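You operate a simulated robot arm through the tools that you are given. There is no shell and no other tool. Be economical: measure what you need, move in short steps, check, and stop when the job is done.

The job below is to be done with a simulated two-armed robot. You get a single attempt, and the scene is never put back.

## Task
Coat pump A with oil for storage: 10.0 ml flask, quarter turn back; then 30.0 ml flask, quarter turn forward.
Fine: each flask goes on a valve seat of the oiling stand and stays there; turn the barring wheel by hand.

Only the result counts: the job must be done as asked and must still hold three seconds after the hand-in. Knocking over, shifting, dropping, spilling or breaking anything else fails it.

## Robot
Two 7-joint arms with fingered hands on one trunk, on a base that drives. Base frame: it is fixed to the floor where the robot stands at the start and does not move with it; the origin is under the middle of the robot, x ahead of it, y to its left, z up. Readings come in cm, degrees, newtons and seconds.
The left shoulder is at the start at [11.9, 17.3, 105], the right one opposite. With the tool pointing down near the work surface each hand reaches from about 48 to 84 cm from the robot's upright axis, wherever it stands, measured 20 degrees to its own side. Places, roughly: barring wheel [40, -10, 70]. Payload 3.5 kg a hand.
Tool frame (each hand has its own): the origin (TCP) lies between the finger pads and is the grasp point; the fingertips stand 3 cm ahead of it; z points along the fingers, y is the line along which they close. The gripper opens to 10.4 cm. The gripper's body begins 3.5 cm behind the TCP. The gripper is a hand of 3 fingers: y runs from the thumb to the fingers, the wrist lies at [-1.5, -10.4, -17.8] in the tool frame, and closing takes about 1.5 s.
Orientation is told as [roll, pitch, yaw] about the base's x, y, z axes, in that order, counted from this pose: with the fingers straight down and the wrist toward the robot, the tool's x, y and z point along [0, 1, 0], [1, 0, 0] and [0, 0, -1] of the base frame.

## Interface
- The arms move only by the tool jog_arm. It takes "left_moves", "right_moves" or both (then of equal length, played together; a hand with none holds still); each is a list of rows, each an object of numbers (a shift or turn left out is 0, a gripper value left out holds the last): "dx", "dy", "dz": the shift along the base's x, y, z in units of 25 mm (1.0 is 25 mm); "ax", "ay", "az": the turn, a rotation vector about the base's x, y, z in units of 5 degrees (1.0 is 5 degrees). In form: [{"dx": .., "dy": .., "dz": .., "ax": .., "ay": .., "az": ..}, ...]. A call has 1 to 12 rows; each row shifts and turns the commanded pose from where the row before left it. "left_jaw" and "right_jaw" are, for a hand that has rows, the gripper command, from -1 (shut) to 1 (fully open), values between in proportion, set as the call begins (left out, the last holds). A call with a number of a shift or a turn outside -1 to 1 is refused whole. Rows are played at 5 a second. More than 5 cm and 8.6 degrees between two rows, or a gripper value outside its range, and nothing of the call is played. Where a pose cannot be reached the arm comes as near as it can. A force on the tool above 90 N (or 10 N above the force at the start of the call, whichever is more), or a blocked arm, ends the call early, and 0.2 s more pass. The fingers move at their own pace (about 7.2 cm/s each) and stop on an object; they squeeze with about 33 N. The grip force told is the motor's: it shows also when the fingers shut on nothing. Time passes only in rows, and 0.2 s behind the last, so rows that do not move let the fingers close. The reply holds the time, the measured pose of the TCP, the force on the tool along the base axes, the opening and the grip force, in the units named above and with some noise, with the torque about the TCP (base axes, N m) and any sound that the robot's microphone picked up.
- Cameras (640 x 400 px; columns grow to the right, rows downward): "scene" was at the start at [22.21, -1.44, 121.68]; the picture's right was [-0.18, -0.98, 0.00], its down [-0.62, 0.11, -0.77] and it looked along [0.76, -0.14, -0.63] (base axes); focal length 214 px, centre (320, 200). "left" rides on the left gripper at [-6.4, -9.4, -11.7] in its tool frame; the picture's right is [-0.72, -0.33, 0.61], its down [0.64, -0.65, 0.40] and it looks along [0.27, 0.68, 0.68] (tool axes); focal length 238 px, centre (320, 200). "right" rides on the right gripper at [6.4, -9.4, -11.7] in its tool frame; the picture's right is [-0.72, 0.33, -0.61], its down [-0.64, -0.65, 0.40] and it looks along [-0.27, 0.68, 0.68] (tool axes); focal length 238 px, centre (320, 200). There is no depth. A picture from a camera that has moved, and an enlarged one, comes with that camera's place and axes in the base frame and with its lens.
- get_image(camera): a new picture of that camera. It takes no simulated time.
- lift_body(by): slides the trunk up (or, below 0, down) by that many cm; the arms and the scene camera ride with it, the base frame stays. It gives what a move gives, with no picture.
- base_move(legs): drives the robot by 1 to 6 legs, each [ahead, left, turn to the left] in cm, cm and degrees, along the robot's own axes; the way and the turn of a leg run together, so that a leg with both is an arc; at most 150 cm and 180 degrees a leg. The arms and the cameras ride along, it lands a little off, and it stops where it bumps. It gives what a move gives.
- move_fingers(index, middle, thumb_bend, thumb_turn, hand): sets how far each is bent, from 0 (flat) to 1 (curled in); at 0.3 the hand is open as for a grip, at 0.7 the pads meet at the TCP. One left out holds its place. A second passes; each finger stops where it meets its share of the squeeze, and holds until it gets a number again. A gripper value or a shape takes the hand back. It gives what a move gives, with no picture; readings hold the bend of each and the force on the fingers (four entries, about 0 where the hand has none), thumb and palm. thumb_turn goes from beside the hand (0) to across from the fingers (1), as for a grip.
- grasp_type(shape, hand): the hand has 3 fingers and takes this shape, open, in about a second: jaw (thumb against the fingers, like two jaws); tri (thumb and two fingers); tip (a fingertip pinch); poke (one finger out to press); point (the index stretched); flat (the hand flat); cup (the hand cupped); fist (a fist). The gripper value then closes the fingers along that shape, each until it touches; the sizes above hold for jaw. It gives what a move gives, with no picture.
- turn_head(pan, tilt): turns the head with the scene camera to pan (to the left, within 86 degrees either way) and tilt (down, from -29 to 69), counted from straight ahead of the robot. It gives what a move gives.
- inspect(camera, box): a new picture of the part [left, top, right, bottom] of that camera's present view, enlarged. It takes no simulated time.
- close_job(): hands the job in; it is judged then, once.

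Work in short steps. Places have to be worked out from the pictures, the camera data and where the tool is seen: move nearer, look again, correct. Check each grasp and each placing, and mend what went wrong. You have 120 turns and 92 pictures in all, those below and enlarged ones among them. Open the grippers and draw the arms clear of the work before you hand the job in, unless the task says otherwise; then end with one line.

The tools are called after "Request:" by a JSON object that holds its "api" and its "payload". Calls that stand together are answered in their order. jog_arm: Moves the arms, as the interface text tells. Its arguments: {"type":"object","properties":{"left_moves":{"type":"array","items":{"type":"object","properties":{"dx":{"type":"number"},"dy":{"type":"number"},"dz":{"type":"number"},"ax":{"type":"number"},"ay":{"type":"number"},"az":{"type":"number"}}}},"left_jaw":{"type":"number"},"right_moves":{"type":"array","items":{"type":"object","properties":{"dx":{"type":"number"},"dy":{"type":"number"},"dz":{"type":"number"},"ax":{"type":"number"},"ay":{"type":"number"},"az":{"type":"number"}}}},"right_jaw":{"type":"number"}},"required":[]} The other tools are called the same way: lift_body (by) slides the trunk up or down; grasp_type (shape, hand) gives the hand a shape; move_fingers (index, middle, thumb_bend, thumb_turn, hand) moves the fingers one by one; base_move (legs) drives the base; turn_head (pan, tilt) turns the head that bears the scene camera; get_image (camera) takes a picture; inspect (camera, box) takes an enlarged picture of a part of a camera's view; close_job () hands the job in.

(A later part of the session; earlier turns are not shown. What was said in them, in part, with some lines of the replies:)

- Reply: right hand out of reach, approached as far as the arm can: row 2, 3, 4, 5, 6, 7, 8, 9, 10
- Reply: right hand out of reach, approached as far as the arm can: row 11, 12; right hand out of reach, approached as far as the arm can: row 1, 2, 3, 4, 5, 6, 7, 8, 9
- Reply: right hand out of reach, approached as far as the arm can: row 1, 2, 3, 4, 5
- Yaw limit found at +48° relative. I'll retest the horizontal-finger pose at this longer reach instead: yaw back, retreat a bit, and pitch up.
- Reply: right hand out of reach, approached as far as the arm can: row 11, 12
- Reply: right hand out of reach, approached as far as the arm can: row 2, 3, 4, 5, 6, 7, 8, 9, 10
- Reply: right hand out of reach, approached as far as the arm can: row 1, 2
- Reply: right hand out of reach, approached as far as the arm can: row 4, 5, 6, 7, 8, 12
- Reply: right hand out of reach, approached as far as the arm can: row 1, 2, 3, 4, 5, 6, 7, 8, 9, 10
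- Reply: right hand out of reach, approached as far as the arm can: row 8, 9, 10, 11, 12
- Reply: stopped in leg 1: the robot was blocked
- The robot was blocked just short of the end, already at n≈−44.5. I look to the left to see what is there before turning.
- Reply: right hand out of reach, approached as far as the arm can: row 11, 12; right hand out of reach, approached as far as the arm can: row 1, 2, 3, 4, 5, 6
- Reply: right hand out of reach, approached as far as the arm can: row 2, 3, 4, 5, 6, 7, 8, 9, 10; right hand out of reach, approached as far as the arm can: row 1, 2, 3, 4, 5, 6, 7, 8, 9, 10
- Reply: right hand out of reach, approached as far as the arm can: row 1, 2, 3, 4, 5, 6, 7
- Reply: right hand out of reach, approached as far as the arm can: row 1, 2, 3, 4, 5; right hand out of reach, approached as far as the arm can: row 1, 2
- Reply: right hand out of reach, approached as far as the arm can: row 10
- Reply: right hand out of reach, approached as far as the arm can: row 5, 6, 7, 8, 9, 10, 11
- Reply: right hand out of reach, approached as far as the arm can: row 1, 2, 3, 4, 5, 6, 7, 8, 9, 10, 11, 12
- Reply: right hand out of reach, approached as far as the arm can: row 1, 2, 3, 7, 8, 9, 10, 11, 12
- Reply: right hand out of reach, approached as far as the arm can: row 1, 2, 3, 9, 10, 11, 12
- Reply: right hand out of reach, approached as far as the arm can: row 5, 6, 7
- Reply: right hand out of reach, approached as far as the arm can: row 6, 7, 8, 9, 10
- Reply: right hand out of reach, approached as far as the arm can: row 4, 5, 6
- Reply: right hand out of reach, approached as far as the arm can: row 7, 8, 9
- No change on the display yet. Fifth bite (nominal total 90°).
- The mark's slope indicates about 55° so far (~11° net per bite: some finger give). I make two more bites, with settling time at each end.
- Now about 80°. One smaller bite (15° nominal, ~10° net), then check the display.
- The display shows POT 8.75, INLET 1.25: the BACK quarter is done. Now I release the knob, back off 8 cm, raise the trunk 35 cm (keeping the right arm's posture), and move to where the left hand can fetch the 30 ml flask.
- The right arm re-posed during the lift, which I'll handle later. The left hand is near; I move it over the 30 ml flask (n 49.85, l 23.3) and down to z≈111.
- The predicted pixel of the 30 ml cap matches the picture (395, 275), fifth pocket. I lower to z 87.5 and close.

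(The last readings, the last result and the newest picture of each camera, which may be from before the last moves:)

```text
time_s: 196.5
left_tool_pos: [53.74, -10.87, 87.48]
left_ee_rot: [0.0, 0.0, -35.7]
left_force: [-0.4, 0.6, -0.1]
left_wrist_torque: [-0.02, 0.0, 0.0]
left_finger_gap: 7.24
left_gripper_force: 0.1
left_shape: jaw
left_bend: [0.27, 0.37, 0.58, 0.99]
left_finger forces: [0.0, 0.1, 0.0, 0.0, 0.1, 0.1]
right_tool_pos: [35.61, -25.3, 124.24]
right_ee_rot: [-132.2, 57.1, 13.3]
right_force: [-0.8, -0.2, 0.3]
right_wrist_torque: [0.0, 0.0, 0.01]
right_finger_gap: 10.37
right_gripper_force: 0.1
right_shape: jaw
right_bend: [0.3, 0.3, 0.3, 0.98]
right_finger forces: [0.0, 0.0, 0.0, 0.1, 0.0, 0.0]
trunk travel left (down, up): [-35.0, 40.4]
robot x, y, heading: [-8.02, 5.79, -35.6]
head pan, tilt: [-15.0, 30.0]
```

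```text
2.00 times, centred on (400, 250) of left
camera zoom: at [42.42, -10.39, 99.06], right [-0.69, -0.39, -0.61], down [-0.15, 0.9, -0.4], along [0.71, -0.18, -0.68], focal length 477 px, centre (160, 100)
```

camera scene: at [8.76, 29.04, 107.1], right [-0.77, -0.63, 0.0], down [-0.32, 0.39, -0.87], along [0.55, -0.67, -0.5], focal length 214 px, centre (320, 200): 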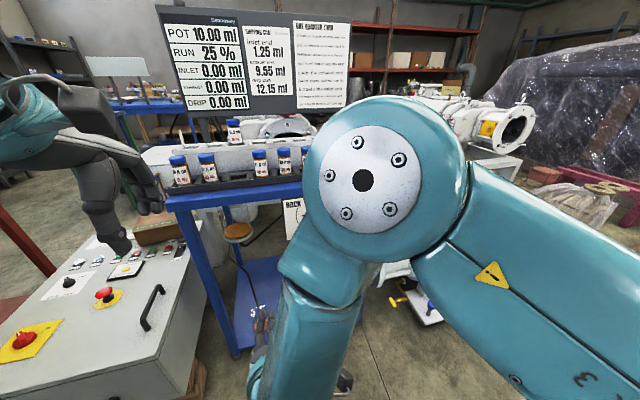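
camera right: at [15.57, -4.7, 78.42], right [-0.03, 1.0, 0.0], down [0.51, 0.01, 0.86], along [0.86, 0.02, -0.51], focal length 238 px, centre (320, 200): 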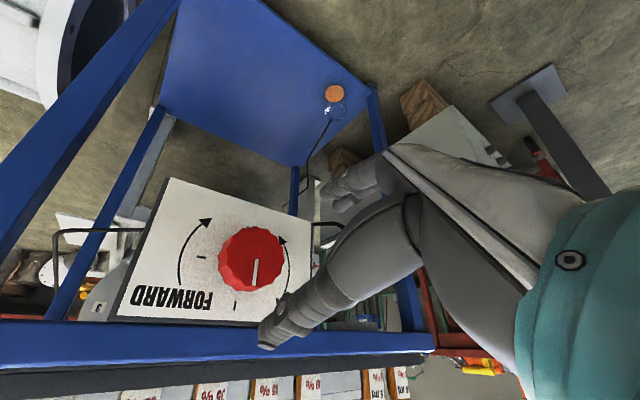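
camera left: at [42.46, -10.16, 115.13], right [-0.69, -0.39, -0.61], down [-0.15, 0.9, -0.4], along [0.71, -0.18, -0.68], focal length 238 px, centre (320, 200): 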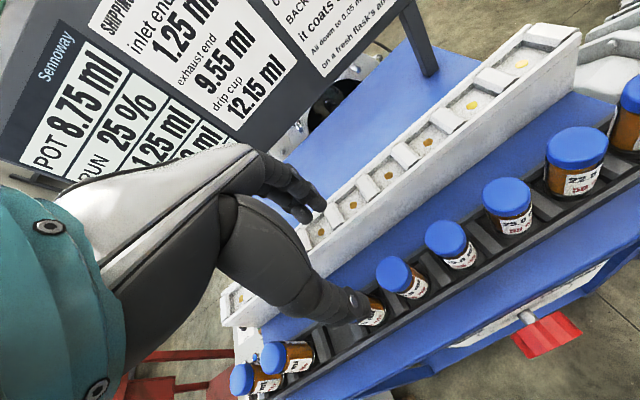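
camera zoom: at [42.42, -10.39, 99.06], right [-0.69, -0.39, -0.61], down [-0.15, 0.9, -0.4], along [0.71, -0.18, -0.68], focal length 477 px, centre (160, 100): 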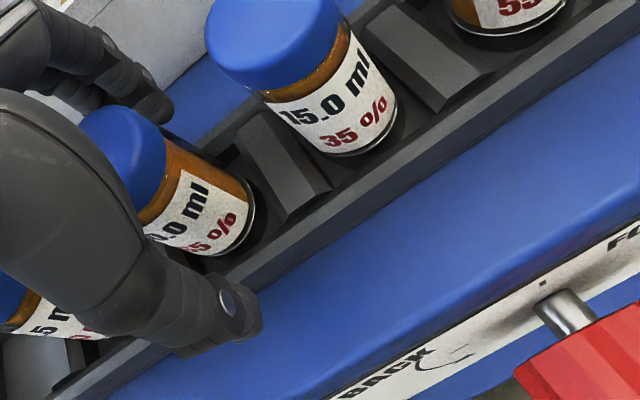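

The view matches the earlier successful grasp within ~0.4 cm; I nudge 0.35 cm left and close, then lift.

Request:
{"api": "jog_arm", "payload": {"left_moves": [{"dx": 0.08, "dy": 0.11}, {}]}}

Request:
{"api": "jog_arm", "payload": {"left_moves": [{}, {}, {}, {}, {}, {}, {}, {}], "left_jaw": -1}}

Request:
{"api": "jog_arm", "payload": {"left_moves": [{"dz": 0.4}, {"dz": 0.6}, {"dz": 0.8}, {"dz": 0.8}, {"dz": 0.8}, {"dz": 0.6}, {"dz": 0.3}, {}]}}

Request:
{"api": "get_image", "payload": {"camera": "left"}}

```text
time_s: 197.1
left_tool_pos: [53.94, -10.63, 87.4]
left_ee_rot: [0.0, 0.0, -35.9]
left_force: [0.0, -0.3, -0.4]
left_wrist_torque: [0.02, 0.01, -0.01]
left_finger_gap: 7.27
left_gripper_force: 0.1
left_shape: jaw
left_bend: [0.27, 0.37, 0.58, 0.99]
left_finger forces: [0.0, 0.1, 0.0, 0.0, 0.0, 0.0]
right_tool_pos: [35.7, -25.39, 124.16]
right_ee_rot: [-132.1, 57.0, 13.4]
right_force: [-0.3, 0.4, 0.7]
right_wrist_torque: [-0.02, 0.01, -0.02]
right_finger_gap: 10.34
right_gripper_force: 0.1
right_shape: jaw
right_bend: [0.3, 0.3, 0.3, 0.98]
right_finger forces: [0.0, 0.1, 0.0, 0.1, 0.0, 0.0]
trunk travel left (down, up): [-35.0, 40.4]
robot x, y, heading: [-7.77, 5.9, -36.1]
head pan, tilt: [-15.0, 30.0]
```

```text
time_s: 198.9
left_tool_pos: [54.01, -10.63, 87.47]
left_ee_rot: [0.0, 0.0, -35.9]
left_force: [1.4, 0.1, 0.2]
left_wrist_torque: [0.02, -0.03, -0.03]
left_finger_gap: 3.02
left_gripper_force: 33.5
left_shape: jaw
left_bend: [0.74, 0.53, 0.74, 1.0]
left_finger forces: [18.5, 10.9, 0.1, 0.0, 29.0, 0.1]
right_tool_pos: [35.7, -25.44, 124.24]
right_ee_rot: [-132.3, 57.1, 13.4]
right_force: [-0.8, 0.3, -0.7]
right_wrist_torque: [0.03, 0.0, 0.0]
right_finger_gap: 10.36
right_gripper_force: 0.0
right_shape: jaw
right_bend: [0.3, 0.3, 0.3, 0.98]
right_finger forces: [0.0, 0.0, 0.0, 0.0, 0.1, 0.0]
trunk travel left (down, up): [-35.0, 40.4]
robot x, y, heading: [-7.75, 5.57, -35.5]
head pan, tilt: [-15.0, 30.0]
```

```text
time_s: 200.7
left_tool_pos: [54.16, -10.42, 98.18]
left_ee_rot: [0.0, 0.0, -35.8]
left_force: [0.2, -0.1, -1.6]
left_wrist_torque: [0.0, -0.01, 0.0]
left_finger_gap: 3.02
left_gripper_force: 32.8
left_shape: jaw
left_bend: [0.74, 0.53, 0.74, 1.0]
left_finger forces: [18.5, 10.8, 0.0, 0.1, 29.7, 0.1]
right_tool_pos: [35.59, -25.4, 124.38]
right_ee_rot: [-132.2, 57.2, 13.5]
right_force: [-0.2, 0.3, -0.4]
right_wrist_torque: [0.02, 0.0, 0.01]
right_finger_gap: 10.37
right_gripper_force: 0.1
right_shape: jaw
right_bend: [0.3, 0.3, 0.3, 0.98]
right_finger forces: [0.0, 0.0, 0.1, 0.1, 0.0, 0.1]
trunk travel left (down, up): [-35.0, 40.4]
robot x, y, heading: [-7.68, 5.95, -35.8]
head pan, tilt: [-15.0, 30.0]
```

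```text
11 pictures are left
camera left: at [42.72, -9.99, 109.83], right [-0.69, -0.39, -0.61], down [-0.15, 0.9, -0.4], along [0.71, -0.18, -0.68], focal length 238 px, centre (320, 200)
```

left: 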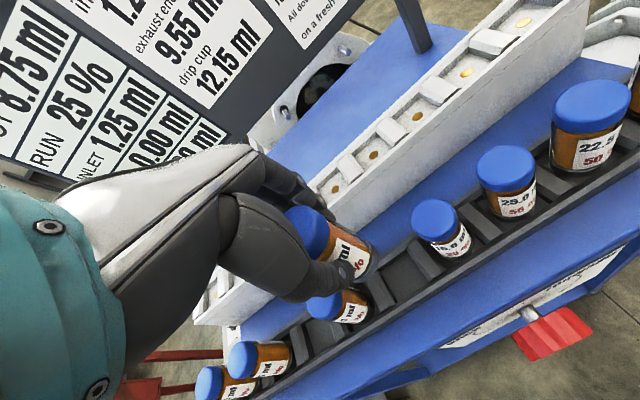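

The 30 ml flask is held as before. I move it by the same offset that worked for the first flask (rack → seat), to seat 5, and lower to z≈95.7 for a check.

Request:
{"api": "jog_arm", "payload": {"left_moves": [{"dx": 0.705, "dy": -0.544}, {"dx": 0.705, "dy": -0.544}, {"dx": 0.705, "dy": -0.544}, {"dx": 0.705, "dy": -0.544}, {"dx": 0.705, "dy": -0.544}, {"dx": 0.705, "dy": -0.544}, {}, {"dz": -0.5}, {"dz": -0.5}, {}]}}

Request:
{"api": "inspect", "payload": {"camera": "left", "box": [280, 180, 440, 300]}}

```text
time_s: 202.9
left_tool_pos: [64.31, -18.55, 95.75]
left_ee_rot: [0.1, 0.0, -35.8]
left_force: [0.3, 0.7, -0.8]
left_wrist_torque: [-0.01, 0.01, -0.01]
left_finger_gap: 3.01
left_gripper_force: 32.8
left_shape: jaw
left_bend: [0.74, 0.53, 0.75, 1.0]
left_finger forces: [18.6, 10.9, 0.0, 0.1, 29.4, 0.0]
left hand out of reach, approached as far as the arm can: row 9
right_tool_pos: [35.56, -25.27, 124.24]
right_ee_rot: [-132.3, 57.0, 13.5]
right_force: [-0.1, 0.7, 1.1]
right_wrist_torque: [-0.01, 0.03, -0.03]
right_finger_gap: 10.36
right_gripper_force: 0.2
right_shape: jaw
right_bend: [0.3, 0.3, 0.3, 0.98]
right_finger forces: [0.0, 0.1, 0.0, 0.0, 0.0, 0.1]
trunk travel left (down, up): [-35.0, 40.4]
robot x, y, heading: [-7.65, 5.61, -35.8]
head pan, tilt: [-15.0, 30.0]
```

```text
3.33 times, centred on (360, 240) of left
camera zoom: at [52.83, -17.95, 107.39], right [-0.69, -0.39, -0.61], down [-0.15, 0.9, -0.4], along [0.71, -0.18, -0.68], focal length 794 px, centre (187, 67)
```

zoom: 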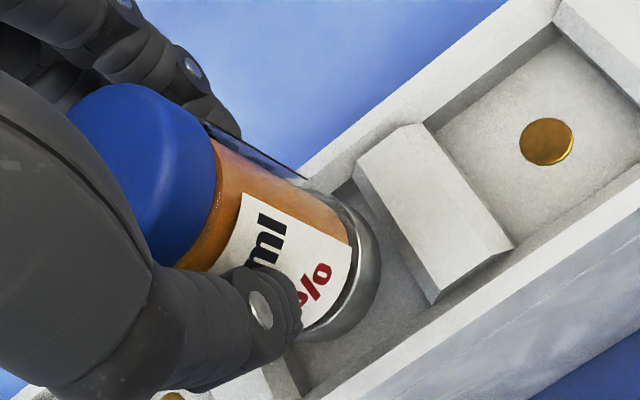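

Compared with the first placement the hand is ~0.6 cm short and at its reach limit. I raise slightly, pull the hand back 6 cm, and bring the base forward 6 cm.

Request:
{"api": "jog_arm", "payload": {"left_moves": [{"dz": 0.6}, {"dz": 0.4}, {"dx": -0.645, "dy": 0.472}, {"dx": -0.645, "dy": 0.472}, {"dx": -0.645, "dy": 0.472}, {}]}}

Request:
{"api": "base_move", "payload": {"legs": [[6, 0, 0]]}}

```text
time_s: 204.3
left_tool_pos: [59.23, -14.89, 98.26]
left_ee_rot: [0.1, 0.1, -35.8]
left_force: [1.0, 0.3, -0.8]
left_wrist_torque: [-0.02, -0.01, 0.02]
left_finger_gap: 2.99
left_gripper_force: 33.4
left_shape: jaw
left_bend: [0.74, 0.53, 0.75, 1.0]
left_finger forces: [18.7, 11.0, 0.1, 0.0, 29.2, 0.1]
right_tool_pos: [35.62, -25.3, 124.28]
right_ee_rot: [-132.2, 57.1, 13.5]
right_force: [0.6, -0.1, -0.3]
right_wrist_torque: [-0.02, 0.02, 0.04]
right_finger_gap: 10.37
right_gripper_force: 0.1
right_shape: jaw
right_bend: [0.3, 0.3, 0.3, 0.98]
right_finger forces: [0.0, 0.0, 0.1, 0.0, 0.0, 0.0]
trunk travel left (down, up): [-35.0, 40.4]
robot x, y, heading: [-7.79, 6.15, -35.7]
head pan, tilt: [-15.0, 30.0]
```

```text
time_s: 205.2
left_tool_pos: [64.22, -18.39, 98.21]
left_ee_rot: [0.0, 0.1, -35.8]
left_force: [-0.3, -1.0, -1.8]
left_wrist_torque: [0.0, 0.04, -0.01]
left_finger_gap: 3.0
left_gripper_force: 33.0
left_shape: jaw
left_bend: [0.74, 0.53, 0.75, 1.0]
left_finger forces: [18.8, 11.1, 0.0, 0.0, 29.2, 0.0]
right_tool_pos: [40.64, -28.9, 124.21]
right_ee_rot: [-132.1, 57.2, 13.5]
right_force: [0.6, -0.1, 0.0]
right_wrist_torque: [0.0, -0.02, -0.02]
right_finger_gap: 10.36
right_gripper_force: 0.0
right_shape: jaw
right_bend: [0.3, 0.3, 0.3, 0.98]
right_finger forces: [0.0, 0.0, 0.0, 0.1, 0.0, 0.1]
trunk travel left (down, up): [-35.0, 40.4]
robot x, y, heading: [-3.36, 2.37, -35.8]
head pan, tilt: [-15.0, 30.0]
```

Request:
{"api": "jog_arm", "payload": {"left_moves": [{"dx": 0.23, "dy": -0.144}, {"dz": -0.5}, {"dz": -0.5}, {}]}}

Request:
{"api": "inspect", "payload": {"camera": "left", "box": [280, 180, 440, 300]}}

```text
time_s: 206.2
left_tool_pos: [64.87, -18.63, 95.77]
left_ee_rot: [0.0, 0.0, -35.9]
left_force: [0.1, -0.2, -0.7]
left_wrist_torque: [0.01, 0.0, 0.0]
left_finger_gap: 2.97
left_gripper_force: 32.6
left_shape: jaw
left_bend: [0.74, 0.53, 0.75, 1.0]
left_finger forces: [18.7, 11.1, 0.1, 0.1, 29.1, 0.1]
right_tool_pos: [40.48, -28.88, 124.23]
right_ee_rot: [-132.2, 57.1, 13.5]
right_force: [0.2, 0.3, 0.4]
right_wrist_torque: [-0.05, 0.01, 0.0]
right_finger_gap: 10.36
right_gripper_force: 0.0
right_shape: jaw
right_bend: [0.3, 0.3, 0.3, 0.98]
right_finger forces: [0.0, 0.0, 0.0, 0.1, 0.0, 0.0]
trunk travel left (down, up): [-35.0, 40.4]
robot x, y, heading: [-3.23, 2.47, -36.1]
head pan, tilt: [-15.0, 30.0]
```

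```text
3.33 times, centred on (360, 240) of left
camera zoom: at [53.4, -18.21, 107.37], right [-0.69, -0.39, -0.61], down [-0.15, 0.9, -0.4], along [0.71, -0.18, -0.68], focal length 794 px, centre (187, 67)
```

zoom: 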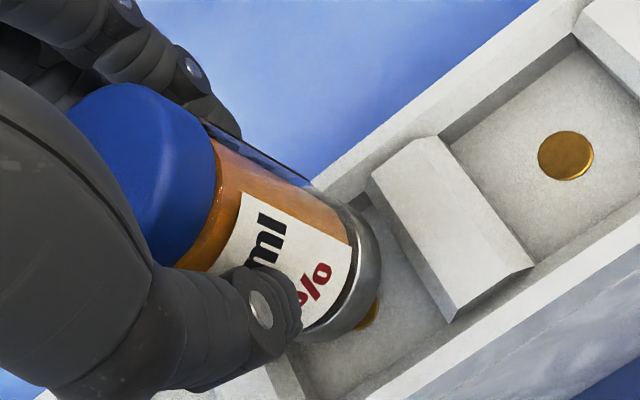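

The view is now practically identical to the first placement. I lower it into the seat in the same steps.

Request:
{"api": "jog_arm", "payload": {"left_moves": [{"dz": -0.3}, {"dz": -0.3}, {}]}}

Request:
{"api": "jog_arm", "payload": {"left_moves": [{"dz": -0.2}, {"dz": -0.1}, {}]}}

```text
time_s: 207.1
left_tool_pos: [64.72, -18.57, 94.61]
left_ee_rot: [0.1, -0.3, -35.8]
left_force: [-7.8, 6.2, 15.0]
left_wrist_torque: [0.14, 0.22, 0.01]
left_finger_gap: 3.0
left_gripper_force: 33.1
left_shape: jaw
left_bend: [0.74, 0.54, 0.74, 1.0]
left_finger forces: [18.2, 10.7, 0.1, 0.0, 37.0, 0.0]
right_tool_pos: [40.28, -28.63, 124.41]
right_ee_rot: [-132.4, 57.1, 13.3]
right_force: [-0.3, 0.2, 0.3]
right_wrist_torque: [-0.01, 0.0, 0.0]
right_finger_gap: 10.35
right_gripper_force: 0.0
right_shape: jaw
right_bend: [0.3, 0.3, 0.3, 0.98]
right_finger forces: [0.1, 0.0, 0.0, 0.1, 0.1, 0.0]
trunk travel left (down, up): [-35.0, 40.4]
robot x, y, heading: [-3.18, 2.53, -35.7]
head pan, tilt: [-15.0, 30.0]
```

```text
time_s: 207.8
left_tool_pos: [64.58, -18.79, 93.84]
left_ee_rot: [0.1, -0.2, -35.8]
left_force: [0.6, 1.6, 13.4]
left_wrist_torque: [0.13, 0.15, 0.01]
left_finger_gap: 3.09
left_gripper_force: 33.3
left_shape: jaw
left_bend: [0.74, 0.54, 0.75, 1.0]
left_finger forces: [21.2, 12.8, 0.0, 0.1, 32.9, 0.1]
right_tool_pos: [40.29, -28.72, 124.39]
right_ee_rot: [-132.3, 57.1, 13.5]
right_force: [0.1, -0.3, -0.4]
right_wrist_torque: [0.01, -0.02, -0.01]
right_finger_gap: 10.37
right_gripper_force: 0.0
right_shape: jaw
right_bend: [0.3, 0.3, 0.3, 0.98]
right_finger forces: [0.0, 0.0, 0.0, 0.1, 0.0, 0.0]
trunk travel left (down, up): [-35.0, 40.4]
robot x, y, heading: [-3.27, 2.31, -36.0]
head pan, tilt: [-15.0, 30.0]
```

It slid on the back lip (n slightly far) and went in: z 93.84, as with the first flask. I release and look.

Request:
{"api": "jog_arm", "payload": {"left_moves": [{}, {}, {}, {}, {}], "left_jaw": 0.3}}

Request:
{"api": "get_image", "payload": {"camera": "left"}}

```text
time_s: 209.1
left_tool_pos: [64.74, -18.85, 93.51]
left_ee_rot: [-0.1, -0.1, -35.9]
left_force: [-0.3, -0.1, -0.8]
left_wrist_torque: [0.01, 0.02, -0.01]
left_finger_gap: 6.7
left_gripper_force: 0.0
left_shape: jaw
left_bend: [0.28, 0.39, 0.62, 1.0]
left_finger forces: [0.0, 0.1, 0.0, 0.0, 0.1, 0.1]
right_tool_pos: [40.42, -28.82, 124.23]
right_ee_rot: [-132.2, 57.1, 13.5]
right_force: [-0.4, 0.2, 0.4]
right_wrist_torque: [0.0, -0.01, 0.0]
right_finger_gap: 10.36
right_gripper_force: 0.1
right_shape: jaw
right_bend: [0.3, 0.3, 0.3, 0.98]
right_finger forces: [0.1, 0.0, 0.1, 0.0, 0.0, 0.0]
trunk travel left (down, up): [-35.0, 40.4]
robot x, y, heading: [-3.29, 2.6, -35.8]
head pan, tilt: [-15.0, 30.0]
```

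```text
8 pictures are left
camera left: at [53.31, -18.28, 105.14], right [-0.69, -0.39, -0.61], down [-0.15, 0.9, -0.4], along [0.71, -0.18, -0.68], focal length 238 px, centre (320, 200)
```

left: 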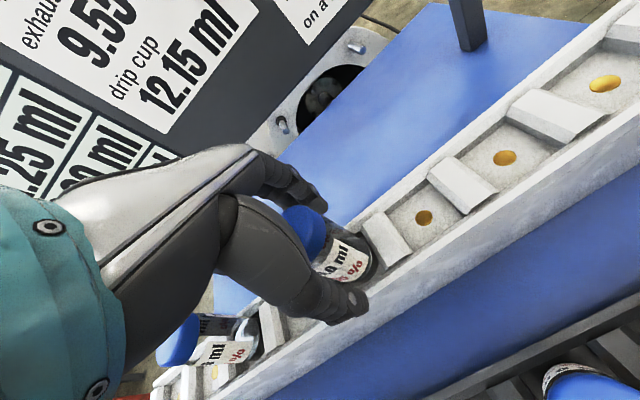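

Flask emptied and sits in its seat. I raise and retract the left hand, then drive back and lower the trunk to see how the right arm settles.

Request:
{"api": "jog_arm", "payload": {"left_moves": [{"dz": 0.6}, {"dz": 0.9}, {"dz": 0.9}, {"dz": 0.9}, {"dz": 0.9}, {"dz": 0.9}, {"dz": 0.5, "dx": -0.6, "dy": 0.44}, {"dx": -0.8, "dy": 0.58}, {"dx": -0.8, "dy": 0.58}, {"dx": -0.8, "dy": 0.58}, {"dx": -0.8, "dy": 0.58}, {"dx": -0.8, "dy": 0.58}]}}

Request:
{"api": "base_move", "payload": {"legs": [[-32, 0, 0], [0, 15, 0]]}}

Request:
{"api": "lift_body", "payload": {"by": -35}}

```text
time_s: 211.7
left_tool_pos: [53.34, -10.19, 107.61]
left_ee_rot: [0.0, 0.0, -35.9]
left_force: [-0.4, 0.5, -0.8]
left_wrist_torque: [-0.01, 0.01, 0.01]
left_finger_gap: 6.72
left_gripper_force: 0.0
left_shape: jaw
left_bend: [0.28, 0.39, 0.62, 1.0]
left_finger forces: [0.1, 0.0, 0.1, 0.0, 0.0, 0.0]
right_tool_pos: [40.44, -28.76, 124.3]
right_ee_rot: [-132.2, 57.2, 13.4]
right_force: [0.1, -0.6, -1.2]
right_wrist_torque: [0.0, 0.02, 0.0]
right_finger_gap: 10.38
right_gripper_force: 0.0
right_shape: jaw
right_bend: [0.3, 0.3, 0.3, 0.98]
right_finger forces: [0.0, 0.0, 0.1, 0.0, 0.1, 0.0]
trunk travel left (down, up): [-35.0, 40.4]
robot x, y, heading: [-2.75, 2.22, -35.7]
head pan, tilt: [-15.0, 30.0]
```

```text
time_s: 214.8
left_tool_pos: [36.35, 20.97, 107.45]
left_ee_rot: [0.1, 0.1, -35.7]
left_force: [0.0, 0.2, -0.1]
left_wrist_torque: [-0.05, -0.01, 0.0]
left_finger_gap: 6.71
left_gripper_force: 0.1
left_shape: jaw
left_bend: [0.28, 0.39, 0.62, 1.0]
left_finger forces: [0.0, 0.1, 0.1, 0.0, 0.1, 0.1]
right_tool_pos: [23.53, 2.33, 124.19]
right_ee_rot: [-132.2, 57.2, 13.7]
right_force: [0.3, 0.0, -0.1]
right_wrist_torque: [0.02, 0.04, 0.01]
right_finger_gap: 10.38
right_gripper_force: 0.1
right_shape: jaw
right_bend: [0.3, 0.3, 0.3, 0.98]
right_finger forces: [0.0, 0.0, 0.1, 0.0, 0.0, 0.1]
trunk travel left (down, up): [-35.0, 40.4]
robot x, y, heading: [-20.14, 33.19, -35.6]
head pan, tilt: [-15.0, 30.0]
```

```text
time_s: 218.2
left_tool_pos: [36.16, 20.96, 72.67]
left_ee_rot: [0.0, 0.0, -35.6]
left_force: [0.3, -0.2, 0.6]
left_wrist_torque: [0.01, 0.02, 0.02]
left_finger_gap: 6.71
left_gripper_force: 0.1
left_shape: jaw
left_bend: [0.28, 0.39, 0.62, 1.0]
left_finger forces: [0.0, 0.0, 0.1, 0.0, 0.0, 0.0]
right_tool_pos: [29.62, -2.14, 75.53]
right_ee_rot: [-100.0, 65.1, 42.1]
right_force: [-0.7, -0.7, -0.4]
right_wrist_torque: [0.01, 0.0, -0.01]
right_finger_gap: 10.37
right_gripper_force: 0.0
right_shape: jaw
right_bend: [0.3, 0.3, 0.3, 0.98]
right_finger forces: [0.0, 0.0, 0.0, 0.0, 0.0, 0.0]
trunk travel left (down, up): [0.0, 75.4]
robot x, y, heading: [-20.27, 33.06, -35.9]
head pan, tilt: [-15.0, 30.0]
```

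The right arm returned close to its former posture (roll ~66°). I realign the axis, lower it to z 70.3, and raise the left hand back up.

Request:
{"api": "jog_arm", "payload": {"right_moves": [{"ax": 0.17, "ay": 0.23, "az": 0.18, "dz": -0.4}, {"ax": 0.17, "ay": 0.23, "az": 0.18, "dz": -0.4}, {"ax": 0.16, "ay": 0.22, "az": 0.17, "dz": -0.4}, {"dz": -0.4}, {"dz": -0.45}, {"dx": 0.26, "dy": -0.2}, {"dx": 0.22, "dy": -0.2}, {}, {}, {}, {}, {}], "left_moves": [{"dz": 0.9}, {"dz": 1}, {"dz": 1}, {"dz": 1}, {"dz": 1}, {"dz": 1}, {"dz": 1}, {"dz": 1}, {"dz": 1}, {"dz": 1}, {"dz": 1}, {"dz": 1}]}}

```text
time_s: 220.8
left_tool_pos: [36.15, 21.05, 102.6]
left_ee_rot: [0.0, 0.0, -35.6]
left_force: [-0.3, 0.8, 0.1]
left_wrist_torque: [0.01, 0.01, -0.01]
left_finger_gap: 6.73
left_gripper_force: 0.0
left_shape: jaw
left_bend: [0.28, 0.39, 0.62, 1.0]
left_finger forces: [0.0, 0.0, 0.1, 0.0, 0.0, 0.1]
right_tool_pos: [30.78, -3.25, 70.54]
right_ee_rot: [-89.9, 65.5, 54.0]
right_force: [-0.6, -0.8, 0.0]
right_wrist_torque: [-0.01, -0.04, 0.03]
right_finger_gap: 10.35
right_gripper_force: 0.0
right_shape: jaw
right_bend: [0.3, 0.3, 0.3, 0.98]
right_finger forces: [0.0, 0.0, 0.1, 0.1, 0.0, 0.0]
trunk travel left (down, up): [0.0, 75.4]
robot x, y, heading: [-20.16, 32.87, -35.6]
head pan, tilt: [-15.0, 30.0]
```

Well aligned. I test the 18° roll window in free space and return.

Request:
{"api": "jog_arm", "payload": {"right_moves": [{"ax": 0.726, "ay": -0.531}, {"ax": 0.726, "ay": -0.531}, {"ax": 0.726, "ay": -0.531}, {"ax": 0.726, "ay": -0.531}, {"ax": 0.4, "ay": -0.292}, {}]}}

Request:
{"api": "jog_arm", "payload": {"right_moves": [{"ax": -0.4, "ay": 0.292}, {"ax": -0.726, "ay": 0.531}, {"ax": -0.726, "ay": 0.531}, {"ax": -0.726, "ay": 0.531}, {"ax": -0.726, "ay": 0.531}, {}]}}

```text
time_s: 222.2
left_tool_pos: [36.09, 21.03, 102.45]
left_ee_rot: [-0.1, 0.1, -35.6]
left_force: [-0.7, 0.0, 0.4]
left_wrist_torque: [0.02, 0.05, 0.05]
left_finger_gap: 6.75
left_gripper_force: 0.1
left_shape: jaw
left_bend: [0.28, 0.39, 0.62, 1.0]
left_finger forces: [0.1, 0.0, 0.0, 0.0, 0.1, 0.1]
right_tool_pos: [30.89, -3.31, 70.41]
right_ee_rot: [-90.0, 52.0, 53.9]
right_force: [0.9, -0.1, 0.3]
right_wrist_torque: [-0.02, -0.03, 0.01]
right_finger_gap: 10.37
right_gripper_force: 0.0
right_shape: jaw
right_bend: [0.3, 0.3, 0.3, 0.98]
right_finger forces: [0.0, 0.1, 0.0, 0.0, 0.0, 0.0]
right hand out of reach, approached as far as the arm can: row 4
trunk travel left (down, up): [0.0, 75.4]
robot x, y, heading: [-20.31, 32.93, -35.6]
head pan, tilt: [-15.0, 30.0]
```

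```text
time_s: 223.6
left_tool_pos: [36.17, 20.85, 102.41]
left_ee_rot: [0.1, 0.0, -35.6]
left_force: [-0.2, 0.6, 0.8]
left_wrist_torque: [0.01, 0.01, 0.03]
left_finger_gap: 6.75
left_gripper_force: 0.0
left_shape: jaw
left_bend: [0.28, 0.39, 0.62, 1.0]
left_finger forces: [0.0, 0.0, 0.1, 0.0, 0.0, 0.0]
right_tool_pos: [29.99, -2.63, 70.76]
right_ee_rot: [-89.8, 69.8, 54.2]
right_force: [0.4, 0.1, -0.4]
right_wrist_torque: [0.01, 0.0, 0.01]
right_finger_gap: 10.33
right_gripper_force: 0.1
right_shape: jaw
right_bend: [0.3, 0.3, 0.3, 0.98]
right_finger forces: [0.0, 0.0, 0.0, 0.0, 0.0, 0.0]
right hand out of reach, approached as far as the arm can: row 5
trunk travel left (down, up): [0.0, 75.4]
robot x, y, heading: [-20.16, 33.19, -35.6]
head pan, tilt: [-15.0, 30.0]
```

The window is a bit narrower; I restore the small tilt (≈2°) and slightly shorter reach of the earlier pose and retest.

Request:
{"api": "jog_arm", "payload": {"right_moves": [{"ax": 0.646, "ay": -0.472, "dz": -0.15}, {"ax": 0.11, "ay": 0.15, "az": -0.42}, {}]}}

Request:
{"api": "jog_arm", "payload": {"right_moves": [{"ax": 0.726, "ay": -0.531}, {"ax": 0.726, "ay": -0.531}, {"ax": 0.726, "ay": -0.531}, {"ax": 0.726, "ay": -0.531}, {}]}}

Request:
{"api": "jog_arm", "payload": {"right_moves": [{"ax": -0.726, "ay": 0.531}, {"ax": -0.726, "ay": 0.531}, {"ax": -0.726, "ay": 0.531}, {"ax": -0.726, "ay": 0.531}, {}]}}

```text
time_s: 224.4
left_tool_pos: [36.12, 20.96, 102.48]
left_ee_rot: [0.0, 0.0, -35.5]
left_force: [0.5, 0.5, 0.3]
left_wrist_torque: [-0.01, -0.02, 0.04]
left_finger_gap: 6.74
left_gripper_force: 0.0
left_shape: jaw
left_bend: [0.28, 0.39, 0.62, 1.0]
left_finger forces: [0.0, 0.1, 0.0, 0.0, 0.1, 0.1]
right_tool_pos: [30.01, -2.45, 70.39]
right_ee_rot: [-87.5, 65.8, 53.9]
right_force: [0.2, -0.3, 0.0]
right_wrist_torque: [0.0, -0.02, 0.03]
right_finger_gap: 10.35
right_gripper_force: 0.1
right_shape: jaw
right_bend: [0.3, 0.3, 0.3, 0.98]
right_finger forces: [0.0, 0.0, 0.0, 0.1, 0.0, 0.0]
trunk travel left (down, up): [0.0, 75.4]
robot x, y, heading: [-20.28, 33.26, -35.3]
head pan, tilt: [-15.0, 30.0]
```

```text
time_s: 225.6
left_tool_pos: [36.19, 21.04, 102.46]
left_ee_rot: [0.0, 0.0, -35.6]
left_force: [0.1, -0.3, 0.2]
left_wrist_torque: [0.06, 0.03, 0.02]
left_finger_gap: 6.72
left_gripper_force: 0.0
left_shape: jaw
left_bend: [0.28, 0.39, 0.62, 1.0]
left_finger forces: [0.0, 0.0, 0.1, 0.1, 0.0, 0.0]
right_tool_pos: [30.02, -2.55, 70.35]
right_ee_rot: [-87.7, 48.0, 54.0]
right_force: [-0.8, 0.3, 0.2]
right_wrist_torque: [0.01, 0.01, 0.01]
right_finger_gap: 10.33
right_gripper_force: 0.0
right_shape: jaw
right_bend: [0.3, 0.3, 0.3, 0.98]
right_finger forces: [0.0, 0.1, 0.0, 0.0, 0.0, 0.1]
trunk travel left (down, up): [0.0, 75.4]
robot x, y, heading: [-20.1, 33.27, -35.5]
head pan, tilt: [-15.0, 30.0]
```

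```text
time_s: 226.8
left_tool_pos: [36.22, 20.9, 102.42]
left_ee_rot: [0.0, 0.0, -35.6]
left_force: [-0.3, -1.2, 0.5]
left_wrist_torque: [-0.01, -0.02, 0.0]
left_finger_gap: 6.75
left_gripper_force: 0.1
left_shape: jaw
left_bend: [0.28, 0.39, 0.62, 1.0]
left_finger forces: [0.0, 0.1, 0.1, 0.1, 0.1, 0.1]
right_tool_pos: [30.11, -2.53, 70.43]
right_ee_rot: [-87.6, 66.1, 54.0]
right_force: [-0.3, -0.3, 1.4]
right_wrist_torque: [0.02, 0.01, -0.01]
right_finger_gap: 10.35
right_gripper_force: 0.1
right_shape: jaw
right_bend: [0.3, 0.3, 0.3, 0.98]
right_finger forces: [0.1, 0.0, 0.0, 0.0, 0.0, 0.1]
trunk travel left (down, up): [0.0, 75.4]
robot x, y, heading: [-20.0, 33.34, -35.7]
head pan, tilt: [-15.0, 30.0]
```

Full window available. I drive forward 13.9 cm so the hand straddles the knob again and check position.

Request:
{"api": "base_move", "payload": {"legs": [[13.9, 0, 0]]}}

```text
time_s: 228.1
left_tool_pos: [47.56, 12.7, 102.4]
left_ee_rot: [0.0, -0.1, -35.8]
left_force: [0.5, -0.6, -0.6]
left_wrist_torque: [-0.01, 0.03, 0.02]
left_finger_gap: 6.73
left_gripper_force: 0.2
left_shape: jaw
left_bend: [0.28, 0.39, 0.62, 1.0]
left_finger forces: [0.0, 0.0, 0.0, 0.0, 0.0, 0.0]
right_tool_pos: [41.32, -10.84, 70.29]
right_ee_rot: [-87.5, 66.0, 53.9]
right_force: [0.2, 0.2, -0.6]
right_wrist_torque: [-0.01, -0.01, 0.01]
right_finger_gap: 10.37
right_gripper_force: 0.0
right_shape: jaw
right_bend: [0.3, 0.3, 0.3, 0.98]
right_finger forces: [0.0, 0.0, 0.0, 0.0, 0.0, 0.1]
trunk travel left (down, up): [0.0, 75.4]
robot x, y, heading: [-9.0, 25.39, -35.4]
head pan, tilt: [-15.0, 30.0]
```

In place. Three FORWARD bites now (close, +18°, open, back).

Request:
{"api": "jog_arm", "payload": {"right_moves": [{}, {}, {}, {}, {}, {"ax": 0.726, "ay": -0.531}, {"ax": 0.726, "ay": -0.531}, {"ax": 0.726, "ay": -0.531}, {"ax": 0.726, "ay": -0.531}, {}, {}, {}], "right_jaw": -1}}

Request:
{"api": "jog_arm", "payload": {"right_moves": [{}, {}, {}, {}, {"ax": -0.726, "ay": 0.531}, {"ax": -0.726, "ay": 0.531}, {"ax": -0.726, "ay": 0.531}, {"ax": -0.726, "ay": 0.531}, {}], "right_jaw": 1}}

Request:
{"api": "jog_arm", "payload": {"right_moves": [{}, {}, {}, {}, {}, {"ax": 0.726, "ay": -0.531}, {"ax": 0.726, "ay": -0.531}, {"ax": 0.726, "ay": -0.531}, {"ax": 0.726, "ay": -0.531}, {}, {}, {}], "right_jaw": -1}}

Request:
{"api": "jog_arm", "payload": {"right_moves": [{}, {}, {}, {}, {"ax": -0.726, "ay": 0.531}, {"ax": -0.726, "ay": 0.531}, {"ax": -0.726, "ay": 0.531}, {"ax": -0.726, "ay": 0.531}, {}], "right_jaw": 1}}

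Request:
{"api": "jog_arm", "payload": {"right_moves": [{}, {}, {}, {}, {}, {"ax": 0.726, "ay": -0.531}, {"ax": 0.726, "ay": -0.531}, {"ax": 0.726, "ay": -0.531}, {"ax": 0.726, "ay": -0.531}, {}, {}, {}], "right_jaw": -1}}

Request:
{"api": "get_image", "payload": {"camera": "left"}}

```text
time_s: 230.7
left_tool_pos: [47.3, 12.6, 102.44]
left_ee_rot: [0.1, 0.0, -35.7]
left_force: [-0.5, 0.1, -0.1]
left_wrist_torque: [0.03, 0.02, -0.03]
left_finger_gap: 6.69
left_gripper_force: 0.0
left_shape: jaw
left_bend: [0.28, 0.39, 0.62, 1.0]
left_finger forces: [0.1, 0.1, 0.1, 0.0, 0.0, 0.1]
right_tool_pos: [41.23, -10.81, 70.46]
right_ee_rot: [-87.7, 48.0, 53.8]
right_force: [-1.8, -5.5, -0.2]
right_wrist_torque: [-0.14, 0.2, -0.13]
right_finger_gap: 5.78
right_gripper_force: 33.5
right_shape: jaw
right_bend: [0.74, 0.44, 0.65, 1.0]
right_finger forces: [20.1, 9.1, 0.1, 0.0, 34.0, 0.1]
trunk travel left (down, up): [0.0, 75.4]
robot x, y, heading: [-8.97, 25.13, -35.4]
head pan, tilt: [-15.0, 30.0]
```

```text
time_s: 232.7
left_tool_pos: [47.39, 12.74, 102.51]
left_ee_rot: [0.0, 0.0, -35.9]
left_force: [0.9, -0.5, 0.1]
left_wrist_torque: [-0.01, -0.01, 0.01]
left_finger_gap: 6.7
left_gripper_force: 0.1
left_shape: jaw
left_bend: [0.28, 0.39, 0.62, 1.0]
left_finger forces: [0.0, 0.0, 0.1, 0.1, 0.0, 0.0]
right_tool_pos: [41.15, -10.83, 70.49]
right_ee_rot: [-87.5, 66.1, 53.8]
right_force: [0.5, -0.3, -0.1]
right_wrist_torque: [0.0, -0.01, -0.02]
right_finger_gap: 10.35
right_gripper_force: 0.0
right_shape: jaw
right_bend: [0.3, 0.3, 0.3, 0.98]
right_finger forces: [0.1, 0.1, 0.1, 0.1, 0.1, 0.0]
trunk travel left (down, up): [0.0, 75.4]
robot x, y, heading: [-9.15, 25.16, -35.9]
head pan, tilt: [-15.0, 30.0]
```

```text
time_s: 235.3
left_tool_pos: [47.3, 12.61, 102.5]
left_ee_rot: [0.0, 0.0, -35.9]
left_force: [-0.1, 0.8, -0.2]
left_wrist_torque: [-0.02, -0.02, 0.01]
left_finger_gap: 6.72
left_gripper_force: 0.0
left_shape: jaw
left_bend: [0.28, 0.39, 0.62, 1.0]
left_finger forces: [0.0, 0.0, 0.0, 0.0, 0.0, 0.0]
right_tool_pos: [41.42, -10.98, 70.35]
right_ee_rot: [-87.6, 48.0, 53.7]
right_force: [-6.4, -2.5, 0.2]
right_wrist_torque: [-0.15, 0.19, -0.11]
right_finger_gap: 5.88
right_gripper_force: 32.9
right_shape: jaw
right_bend: [0.74, 0.44, 0.64, 1.0]
right_finger forces: [19.8, 11.0, 0.1, 0.1, 33.2, 0.0]
trunk travel left (down, up): [0.0, 75.4]
robot x, y, heading: [-8.86, 25.32, -35.5]
head pan, tilt: [-15.0, 30.0]
```

```text
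time_s: 237.3
left_tool_pos: [47.39, 12.68, 102.42]
left_ee_rot: [0.1, 0.0, -35.8]
left_force: [0.5, -0.3, 0.1]
left_wrist_torque: [0.02, -0.02, 0.01]
left_finger_gap: 6.73
left_gripper_force: 0.0
left_shape: jaw
left_bend: [0.28, 0.39, 0.62, 1.0]
left_finger forces: [0.0, 0.1, 0.1, 0.0, 0.0, 0.0]
right_tool_pos: [41.27, -10.87, 70.42]
right_ee_rot: [-87.6, 66.0, 53.7]
right_force: [-0.5, -0.3, 0.6]
right_wrist_torque: [0.01, 0.02, 0.0]
right_finger_gap: 10.36
right_gripper_force: 0.0
right_shape: jaw
right_bend: [0.3, 0.3, 0.3, 0.98]
right_finger forces: [0.1, 0.0, 0.1, 0.0, 0.0, 0.0]
trunk travel left (down, up): [0.0, 75.4]
robot x, y, heading: [-8.6, 25.09, -35.6]
head pan, tilt: [-15.0, 30.0]
```

```text
time_s: 239.9
left_tool_pos: [47.45, 12.73, 102.46]
left_ee_rot: [-0.1, 0.0, -35.8]
left_force: [-0.7, 0.0, -0.5]
left_wrist_torque: [-0.01, 0.0, -0.01]
left_finger_gap: 6.72
left_gripper_force: 0.0
left_shape: jaw
left_bend: [0.28, 0.39, 0.62, 1.0]
left_finger forces: [0.0, 0.1, 0.0, 0.0, 0.0, 0.0]
right_tool_pos: [41.29, -10.85, 70.36]
right_ee_rot: [-87.8, 48.0, 53.8]
right_force: [-1.7, -5.9, 2.8]
right_wrist_torque: [-0.17, 0.12, -0.11]
right_finger_gap: 5.78
right_gripper_force: 33.2
right_shape: jaw
right_bend: [0.74, 0.44, 0.64, 1.0]
right_finger forces: [19.3, 9.9, 0.1, 0.0, 35.5, 0.1]
trunk travel left (down, up): [0.0, 75.4]
robot x, y, heading: [-9.17, 25.53, -35.8]
head pan, tilt: [-15.0, 30.0]
```

```text
7 pictures are left
camera left: at [35.94, 13.08, 114.09], right [-0.68, -0.39, -0.61], down [-0.16, 0.9, -0.4], along [0.71, -0.18, -0.68], focal length 238 px, centre (320, 200)
```

left: 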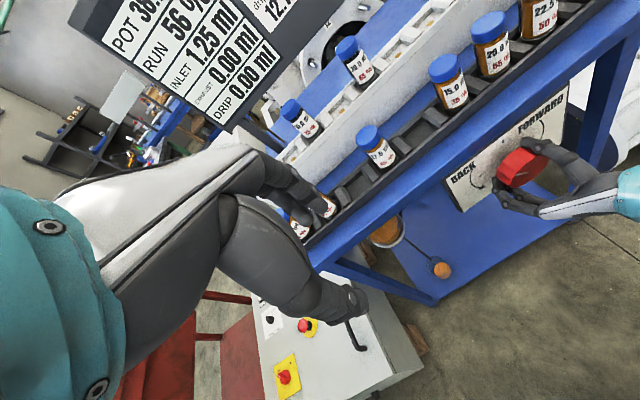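

POT ≈38.75, RUN 56 %, both flasks standing. Three more FORWARD bites.

Request:
{"api": "jog_arm", "payload": {"right_moves": [{}, {}, {}, {}, {"ax": -0.726, "ay": 0.531}, {"ax": -0.726, "ay": 0.531}, {"ax": -0.726, "ay": 0.531}, {"ax": -0.726, "ay": 0.531}, {}], "right_jaw": 1}}

Request:
{"api": "jog_arm", "payload": {"right_moves": [{}, {}, {}, {}, {}, {"ax": 0.726, "ay": -0.531}, {"ax": 0.726, "ay": -0.531}, {"ax": 0.726, "ay": -0.531}, {"ax": 0.726, "ay": -0.531}, {}, {}, {}], "right_jaw": -1}}

Request:
{"api": "jog_arm", "payload": {"right_moves": [{}, {}, {}, {}, {"ax": -0.726, "ay": 0.531}, {"ax": -0.726, "ay": 0.531}, {"ax": -0.726, "ay": 0.531}, {"ax": -0.726, "ay": 0.531}, {}], "right_jaw": 1}}

Request:
{"api": "jog_arm", "payload": {"right_moves": [{}, {}, {}, {}, {}, {"ax": 0.726, "ay": -0.531}, {"ax": 0.726, "ay": -0.531}, {"ax": 0.726, "ay": -0.531}, {"ax": 0.726, "ay": -0.531}, {}, {}, {}], "right_jaw": -1}}

Request:
{"api": "inspect", "payload": {"camera": "left", "box": [440, 110, 600, 210]}}

```text
time_s: 241.9
left_tool_pos: [47.45, 12.77, 102.43]
left_ee_rot: [0.0, 0.0, -35.8]
left_force: [-0.6, 0.6, 0.2]
left_wrist_torque: [0.01, 0.0, 0.03]
left_finger_gap: 6.73
left_gripper_force: 0.1
left_shape: jaw
left_bend: [0.28, 0.39, 0.62, 1.0]
left_finger forces: [0.0, 0.0, 0.1, 0.0, 0.0, 0.0]
right_tool_pos: [41.26, -10.76, 70.42]
right_ee_rot: [-87.7, 66.0, 53.9]
right_force: [-0.2, 0.1, -1.1]
right_wrist_torque: [0.0, -0.01, 0.02]
right_finger_gap: 10.35
right_gripper_force: 0.0
right_shape: jaw
right_bend: [0.3, 0.3, 0.3, 0.98]
right_finger forces: [0.1, 0.0, 0.1, 0.1, 0.1, 0.1]
trunk travel left (down, up): [0.0, 75.4]
robot x, y, heading: [-9.08, 25.14, -35.7]
head pan, tilt: [-15.0, 30.0]
```

```text
time_s: 244.5
left_tool_pos: [47.36, 12.59, 102.51]
left_ee_rot: [0.0, -0.1, -35.7]
left_force: [-0.7, 0.5, 0.1]
left_wrist_torque: [0.02, -0.04, 0.0]
left_finger_gap: 6.71
left_gripper_force: 0.1
left_shape: jaw
left_bend: [0.28, 0.39, 0.62, 1.0]
left_finger forces: [0.0, 0.1, 0.0, 0.1, 0.0, 0.1]
right_tool_pos: [41.33, -10.8, 70.48]
right_ee_rot: [-87.6, 48.1, 53.7]
right_force: [-4.5, -6.0, 1.2]
right_wrist_torque: [-0.21, 0.1, -0.19]
right_finger_gap: 5.77
right_gripper_force: 32.8
right_shape: jaw
right_bend: [0.74, 0.44, 0.64, 1.0]
right_finger forces: [19.2, 9.0, 0.0, 0.0, 35.0, 0.1]
trunk travel left (down, up): [0.0, 75.4]
robot x, y, heading: [-8.99, 25.48, -35.6]
head pan, tilt: [-15.0, 30.0]
```

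```text
time_s: 246.5
left_tool_pos: [47.28, 12.7, 102.4]
left_ee_rot: [0.0, 0.0, -35.7]
left_force: [0.0, 0.4, -0.6]
left_wrist_torque: [0.0, 0.0, 0.01]
left_finger_gap: 6.71
left_gripper_force: 0.0
left_shape: jaw
left_bend: [0.28, 0.39, 0.62, 1.0]
left_finger forces: [0.1, 0.1, 0.0, 0.0, 0.0, 0.1]
right_tool_pos: [41.29, -10.77, 70.38]
right_ee_rot: [-87.5, 66.2, 53.9]
right_force: [0.1, 0.3, -0.2]
right_wrist_torque: [0.03, 0.02, -0.02]
right_finger_gap: 10.34
right_gripper_force: 0.0
right_shape: jaw
right_bend: [0.3, 0.3, 0.3, 0.98]
right_finger forces: [0.0, 0.1, 0.1, 0.0, 0.0, 0.0]
trunk travel left (down, up): [0.0, 75.4]
robot x, y, heading: [-8.75, 25.12, -35.6]
head pan, tilt: [-15.0, 30.0]
```

```text
time_s: 249.1
left_tool_pos: [47.43, 12.58, 102.34]
left_ee_rot: [0.0, 0.0, -35.7]
left_force: [0.3, -0.1, -0.3]
left_wrist_torque: [0.01, 0.01, 0.03]
left_finger_gap: 6.73
left_gripper_force: 0.0
left_shape: jaw
left_bend: [0.28, 0.39, 0.62, 1.0]
left_finger forces: [0.0, 0.0, 0.0, 0.0, 0.0, 0.0]
right_tool_pos: [41.35, -10.91, 70.47]
right_ee_rot: [-87.6, 48.0, 53.8]
right_force: [3.7, -11.4, 1.2]
right_wrist_torque: [-0.22, 0.09, -0.22]
right_finger_gap: 5.85
right_gripper_force: 32.9
right_shape: jaw
right_bend: [0.74, 0.44, 0.64, 1.0]
right_finger forces: [19.4, 10.8, 0.0, 0.0, 35.0, 0.0]
trunk travel left (down, up): [0.0, 75.4]
robot x, y, heading: [-8.89, 25.68, -35.7]
head pan, tilt: [-15.0, 30.0]
```

```text
4.00 times, centred on (520, 160) of left
camera zoom: at [35.98, 13.03, 114.06], right [-0.69, -0.39, -0.61], down [-0.16, 0.9, -0.4], along [0.71, -0.18, -0.68], focal length 953 px, centre (-480, 360)
```

zoom: 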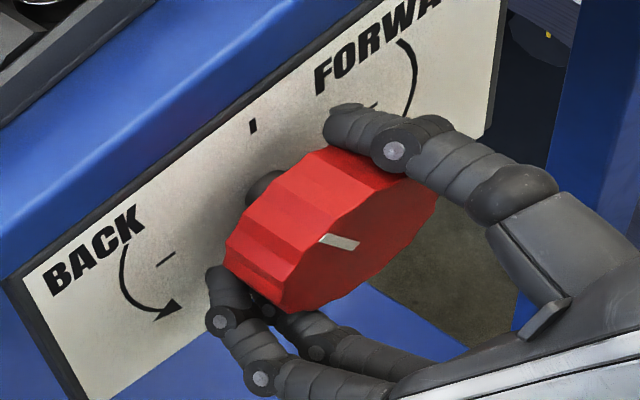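

About 62° done (mark 28° from vertical). Two more bites, then read the display.

Request:
{"api": "jog_arm", "payload": {"right_moves": [{}, {}, {}, {}, {"ax": -0.726, "ay": 0.531}, {"ax": -0.726, "ay": 0.531}, {"ax": -0.726, "ay": 0.531}, {"ax": -0.726, "ay": 0.531}, {}], "right_jaw": 1}}

Request:
{"api": "jog_arm", "payload": {"right_moves": [{}, {}, {}, {}, {}, {"ax": 0.726, "ay": -0.531}, {"ax": 0.726, "ay": -0.531}, {"ax": 0.726, "ay": -0.531}, {"ax": 0.726, "ay": -0.531}, {}, {}, {}], "right_jaw": -1}}

Request:
{"api": "jog_arm", "payload": {"right_moves": [{}, {}, {}, {}, {"ax": -0.726, "ay": 0.531}, {"ax": -0.726, "ay": 0.531}, {"ax": -0.726, "ay": 0.531}, {"ax": -0.726, "ay": 0.531}, {}], "right_jaw": 1}}

Request:
{"api": "jog_arm", "payload": {"right_moves": [{}, {}, {}, {}, {}, {"ax": 0.726, "ay": -0.531}, {"ax": 0.726, "ay": -0.531}, {"ax": 0.726, "ay": -0.531}, {"ax": 0.726, "ay": -0.531}, {}, {}, {}], "right_jaw": -1}}

Request:
{"api": "inspect", "payload": {"camera": "left", "box": [60, 0, 600, 240]}}

```text
time_s: 251.1
left_tool_pos: [47.45, 12.61, 102.44]
left_ee_rot: [-0.1, 0.0, -35.8]
left_force: [-0.6, 0.1, 0.7]
left_wrist_torque: [-0.02, 0.0, -0.04]
left_finger_gap: 6.71
left_gripper_force: 0.0
left_shape: jaw
left_bend: [0.28, 0.39, 0.62, 1.0]
left_finger forces: [0.0, 0.0, 0.1, 0.1, 0.0, 0.1]
right_tool_pos: [41.26, -10.68, 70.37]
right_ee_rot: [-87.6, 66.0, 53.9]
right_force: [-0.2, 0.4, -0.3]
right_wrist_torque: [0.0, 0.04, -0.01]
right_finger_gap: 10.39
right_gripper_force: 0.2
right_shape: jaw
right_bend: [0.3, 0.3, 0.3, 0.98]
right_finger forces: [0.0, 0.0, 0.0, 0.0, 0.0, 0.0]
trunk travel left (down, up): [0.0, 75.4]
robot x, y, heading: [-9.18, 24.93, -35.5]
head pan, tilt: [-15.0, 30.0]
```

```text
time_s: 253.7
left_tool_pos: [47.38, 12.62, 102.52]
left_ee_rot: [0.0, 0.0, -35.9]
left_force: [-0.2, -0.1, 0.6]
left_wrist_torque: [-0.02, 0.02, -0.01]
left_finger_gap: 6.74
left_gripper_force: 0.0
left_shape: jaw
left_bend: [0.28, 0.39, 0.62, 1.0]
left_finger forces: [0.0, 0.0, 0.1, 0.1, 0.0, 0.0]
right_tool_pos: [41.28, -10.7, 70.33]
right_ee_rot: [-87.6, 47.9, 53.8]
right_force: [-3.9, -5.5, 0.1]
right_wrist_torque: [-0.16, 0.17, -0.15]
right_finger_gap: 5.78
right_gripper_force: 32.8
right_shape: jaw
right_bend: [0.74, 0.44, 0.64, 1.0]
right_finger forces: [19.8, 9.7, 0.1, 0.0, 34.4, 0.1]
trunk travel left (down, up): [0.0, 75.4]
robot x, y, heading: [-8.77, 25.2, -36.1]
head pan, tilt: [-15.0, 30.0]
```

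```text
time_s: 255.7
left_tool_pos: [47.4, 12.72, 102.44]
left_ee_rot: [0.0, 0.0, -35.8]
left_force: [-0.1, 0.1, 0.7]
left_wrist_torque: [0.01, 0.01, 0.01]
left_finger_gap: 6.7
left_gripper_force: 0.0
left_shape: jaw
left_bend: [0.28, 0.39, 0.62, 1.0]
left_finger forces: [0.0, 0.1, 0.0, 0.0, 0.0, 0.0]
right_tool_pos: [41.25, -10.85, 70.35]
right_ee_rot: [-87.7, 66.2, 53.8]
right_force: [-0.5, -0.5, -1.2]
right_wrist_torque: [0.01, -0.03, 0.02]
right_finger_gap: 10.37
right_gripper_force: 0.1
right_shape: jaw
right_bend: [0.3, 0.3, 0.3, 0.98]
right_finger forces: [0.0, 0.1, 0.0, 0.0, 0.0, 0.0]
trunk travel left (down, up): [0.0, 75.4]
robot x, y, heading: [-9.13, 25.45, -35.7]
head pan, tilt: [-15.0, 30.0]
```

```text
time_s: 258.3
left_tool_pos: [47.4, 12.69, 102.43]
left_ee_rot: [0.1, 0.0, -35.8]
left_force: [0.0, 0.4, 0.2]
left_wrist_torque: [0.0, 0.0, 0.02]
left_finger_gap: 6.7
left_gripper_force: 0.0
left_shape: jaw
left_bend: [0.28, 0.39, 0.62, 1.0]
left_finger forces: [0.1, 0.0, 0.0, 0.0, 0.0, 0.0]
right_tool_pos: [41.3, -10.89, 70.36]
right_ee_rot: [-87.6, 48.0, 53.7]
right_force: [2.2, -9.4, 0.3]
right_wrist_torque: [-0.13, 0.16, -0.1]
right_finger_gap: 5.83
right_gripper_force: 32.8
right_shape: jaw
right_bend: [0.74, 0.44, 0.64, 1.0]
right_finger forces: [19.0, 9.3, 0.0, 0.0, 34.3, 0.0]
trunk travel left (down, up): [0.0, 75.4]
robot x, y, heading: [-9.04, 25.34, -35.8]
head pan, tilt: [-15.0, 30.0]
```

```text
1.19 times, centred on (330, 120) of left
camera zoom: at [35.97, 13.06, 114.07], right [-0.69, -0.39, -0.61], down [-0.16, 0.9, -0.4], along [0.71, -0.18, -0.68], focal length 282 px, centre (308, 295)
```

zoom: 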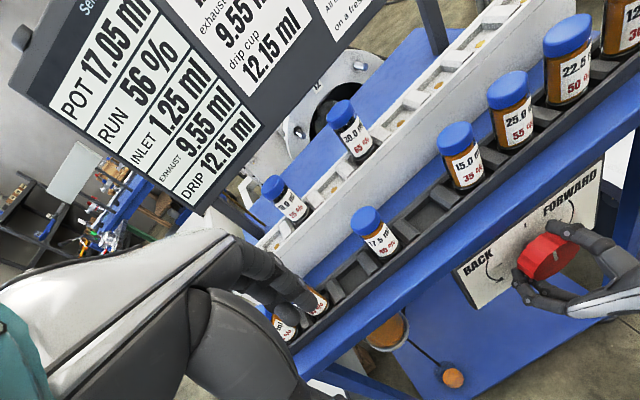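

The display reads INLET 1.25, EXHAUST 9.55, DRIP 12.15, exactly as the board asks. I open the hand and back away.

Request:
{"api": "jog_arm", "payload": {"right_moves": [{}, {}, {}, {}, {}, {}], "right_jaw": 1, "left_moves": [{}, {}, {}, {}, {}, {}], "left_jaw": 1}}

Request:
{"api": "base_move", "payload": {"legs": [[-16, 0, 0]]}}

Request:
{"api": "get_image", "payload": {"camera": "left"}}

```text
time_s: 259.7
left_tool_pos: [47.43, 12.64, 102.38]
left_ee_rot: [0.0, 0.0, -35.8]
left_force: [0.2, 0.0, 0.1]
left_wrist_torque: [0.03, 0.02, -0.02]
left_finger_gap: 10.35
left_gripper_force: 0.0
left_shape: jaw
left_bend: [0.3, 0.3, 0.3, 0.98]
left_finger forces: [0.0, 0.1, 0.0, 0.1, 0.0, 0.0]
right_tool_pos: [41.19, -10.73, 70.33]
right_ee_rot: [-87.5, 48.0, 53.8]
right_force: [0.0, 0.2, 0.8]
right_wrist_torque: [-0.03, 0.02, 0.03]
right_finger_gap: 10.38
right_gripper_force: 0.1
right_shape: jaw
right_bend: [0.3, 0.3, 0.3, 0.98]
right_finger forces: [0.0, 0.0, 0.0, 0.0, 0.1, 0.0]
trunk travel left (down, up): [0.0, 75.4]
robot x, y, heading: [-8.86, 25.33, -35.8]
head pan, tilt: [-15.0, 30.0]
```

```text
time_s: 261.1
left_tool_pos: [34.32, 22.03, 102.47]
left_ee_rot: [0.0, 0.0, -35.9]
left_force: [-0.5, 0.0, -0.1]
left_wrist_torque: [-0.02, 0.02, 0.01]
left_finger_gap: 10.37
left_gripper_force: 0.0
left_shape: jaw
left_bend: [0.3, 0.3, 0.3, 0.98]
left_finger forces: [0.0, 0.0, 0.1, 0.0, 0.0, 0.0]
right_tool_pos: [28.03, -1.36, 70.34]
right_ee_rot: [-87.6, 48.0, 53.7]
right_force: [0.0, -0.1, -0.8]
right_wrist_torque: [-0.01, 0.01, -0.01]
right_finger_gap: 10.38
right_gripper_force: 0.0
right_shape: jaw
right_bend: [0.3, 0.3, 0.3, 0.98]
right_finger forces: [0.1, 0.1, 0.1, 0.1, 0.0, 0.0]
trunk travel left (down, up): [0.0, 75.4]
robot x, y, heading: [-22.57, 34.78, -35.6]
head pan, tilt: [-15.0, 30.0]
```

```text
4 pictures are left
camera left: at [22.78, 22.55, 114.09], right [-0.69, -0.39, -0.61], down [-0.15, 0.9, -0.4], along [0.71, -0.18, -0.68], focal length 238 px, centre (320, 200)
```

left: 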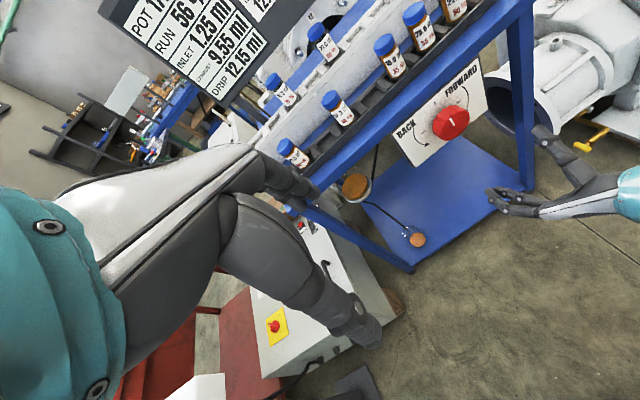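

Both flasks stand on their seats, the wheel is released, the readings hold, and both arms are clear. I hand in.

Request:
{"api": "close_job", "payload": {}}

```text
The job is handed in.
```

The coating is done as asked and handed in: the board reads inlet 1.25 ml, exhaust 9.55 ml and drip 12.15 ml, matching the shipping-coat targets. The 10.0 ml and 30.0 ml flasks are both standing on their valve seats, and the hands are open and clear.
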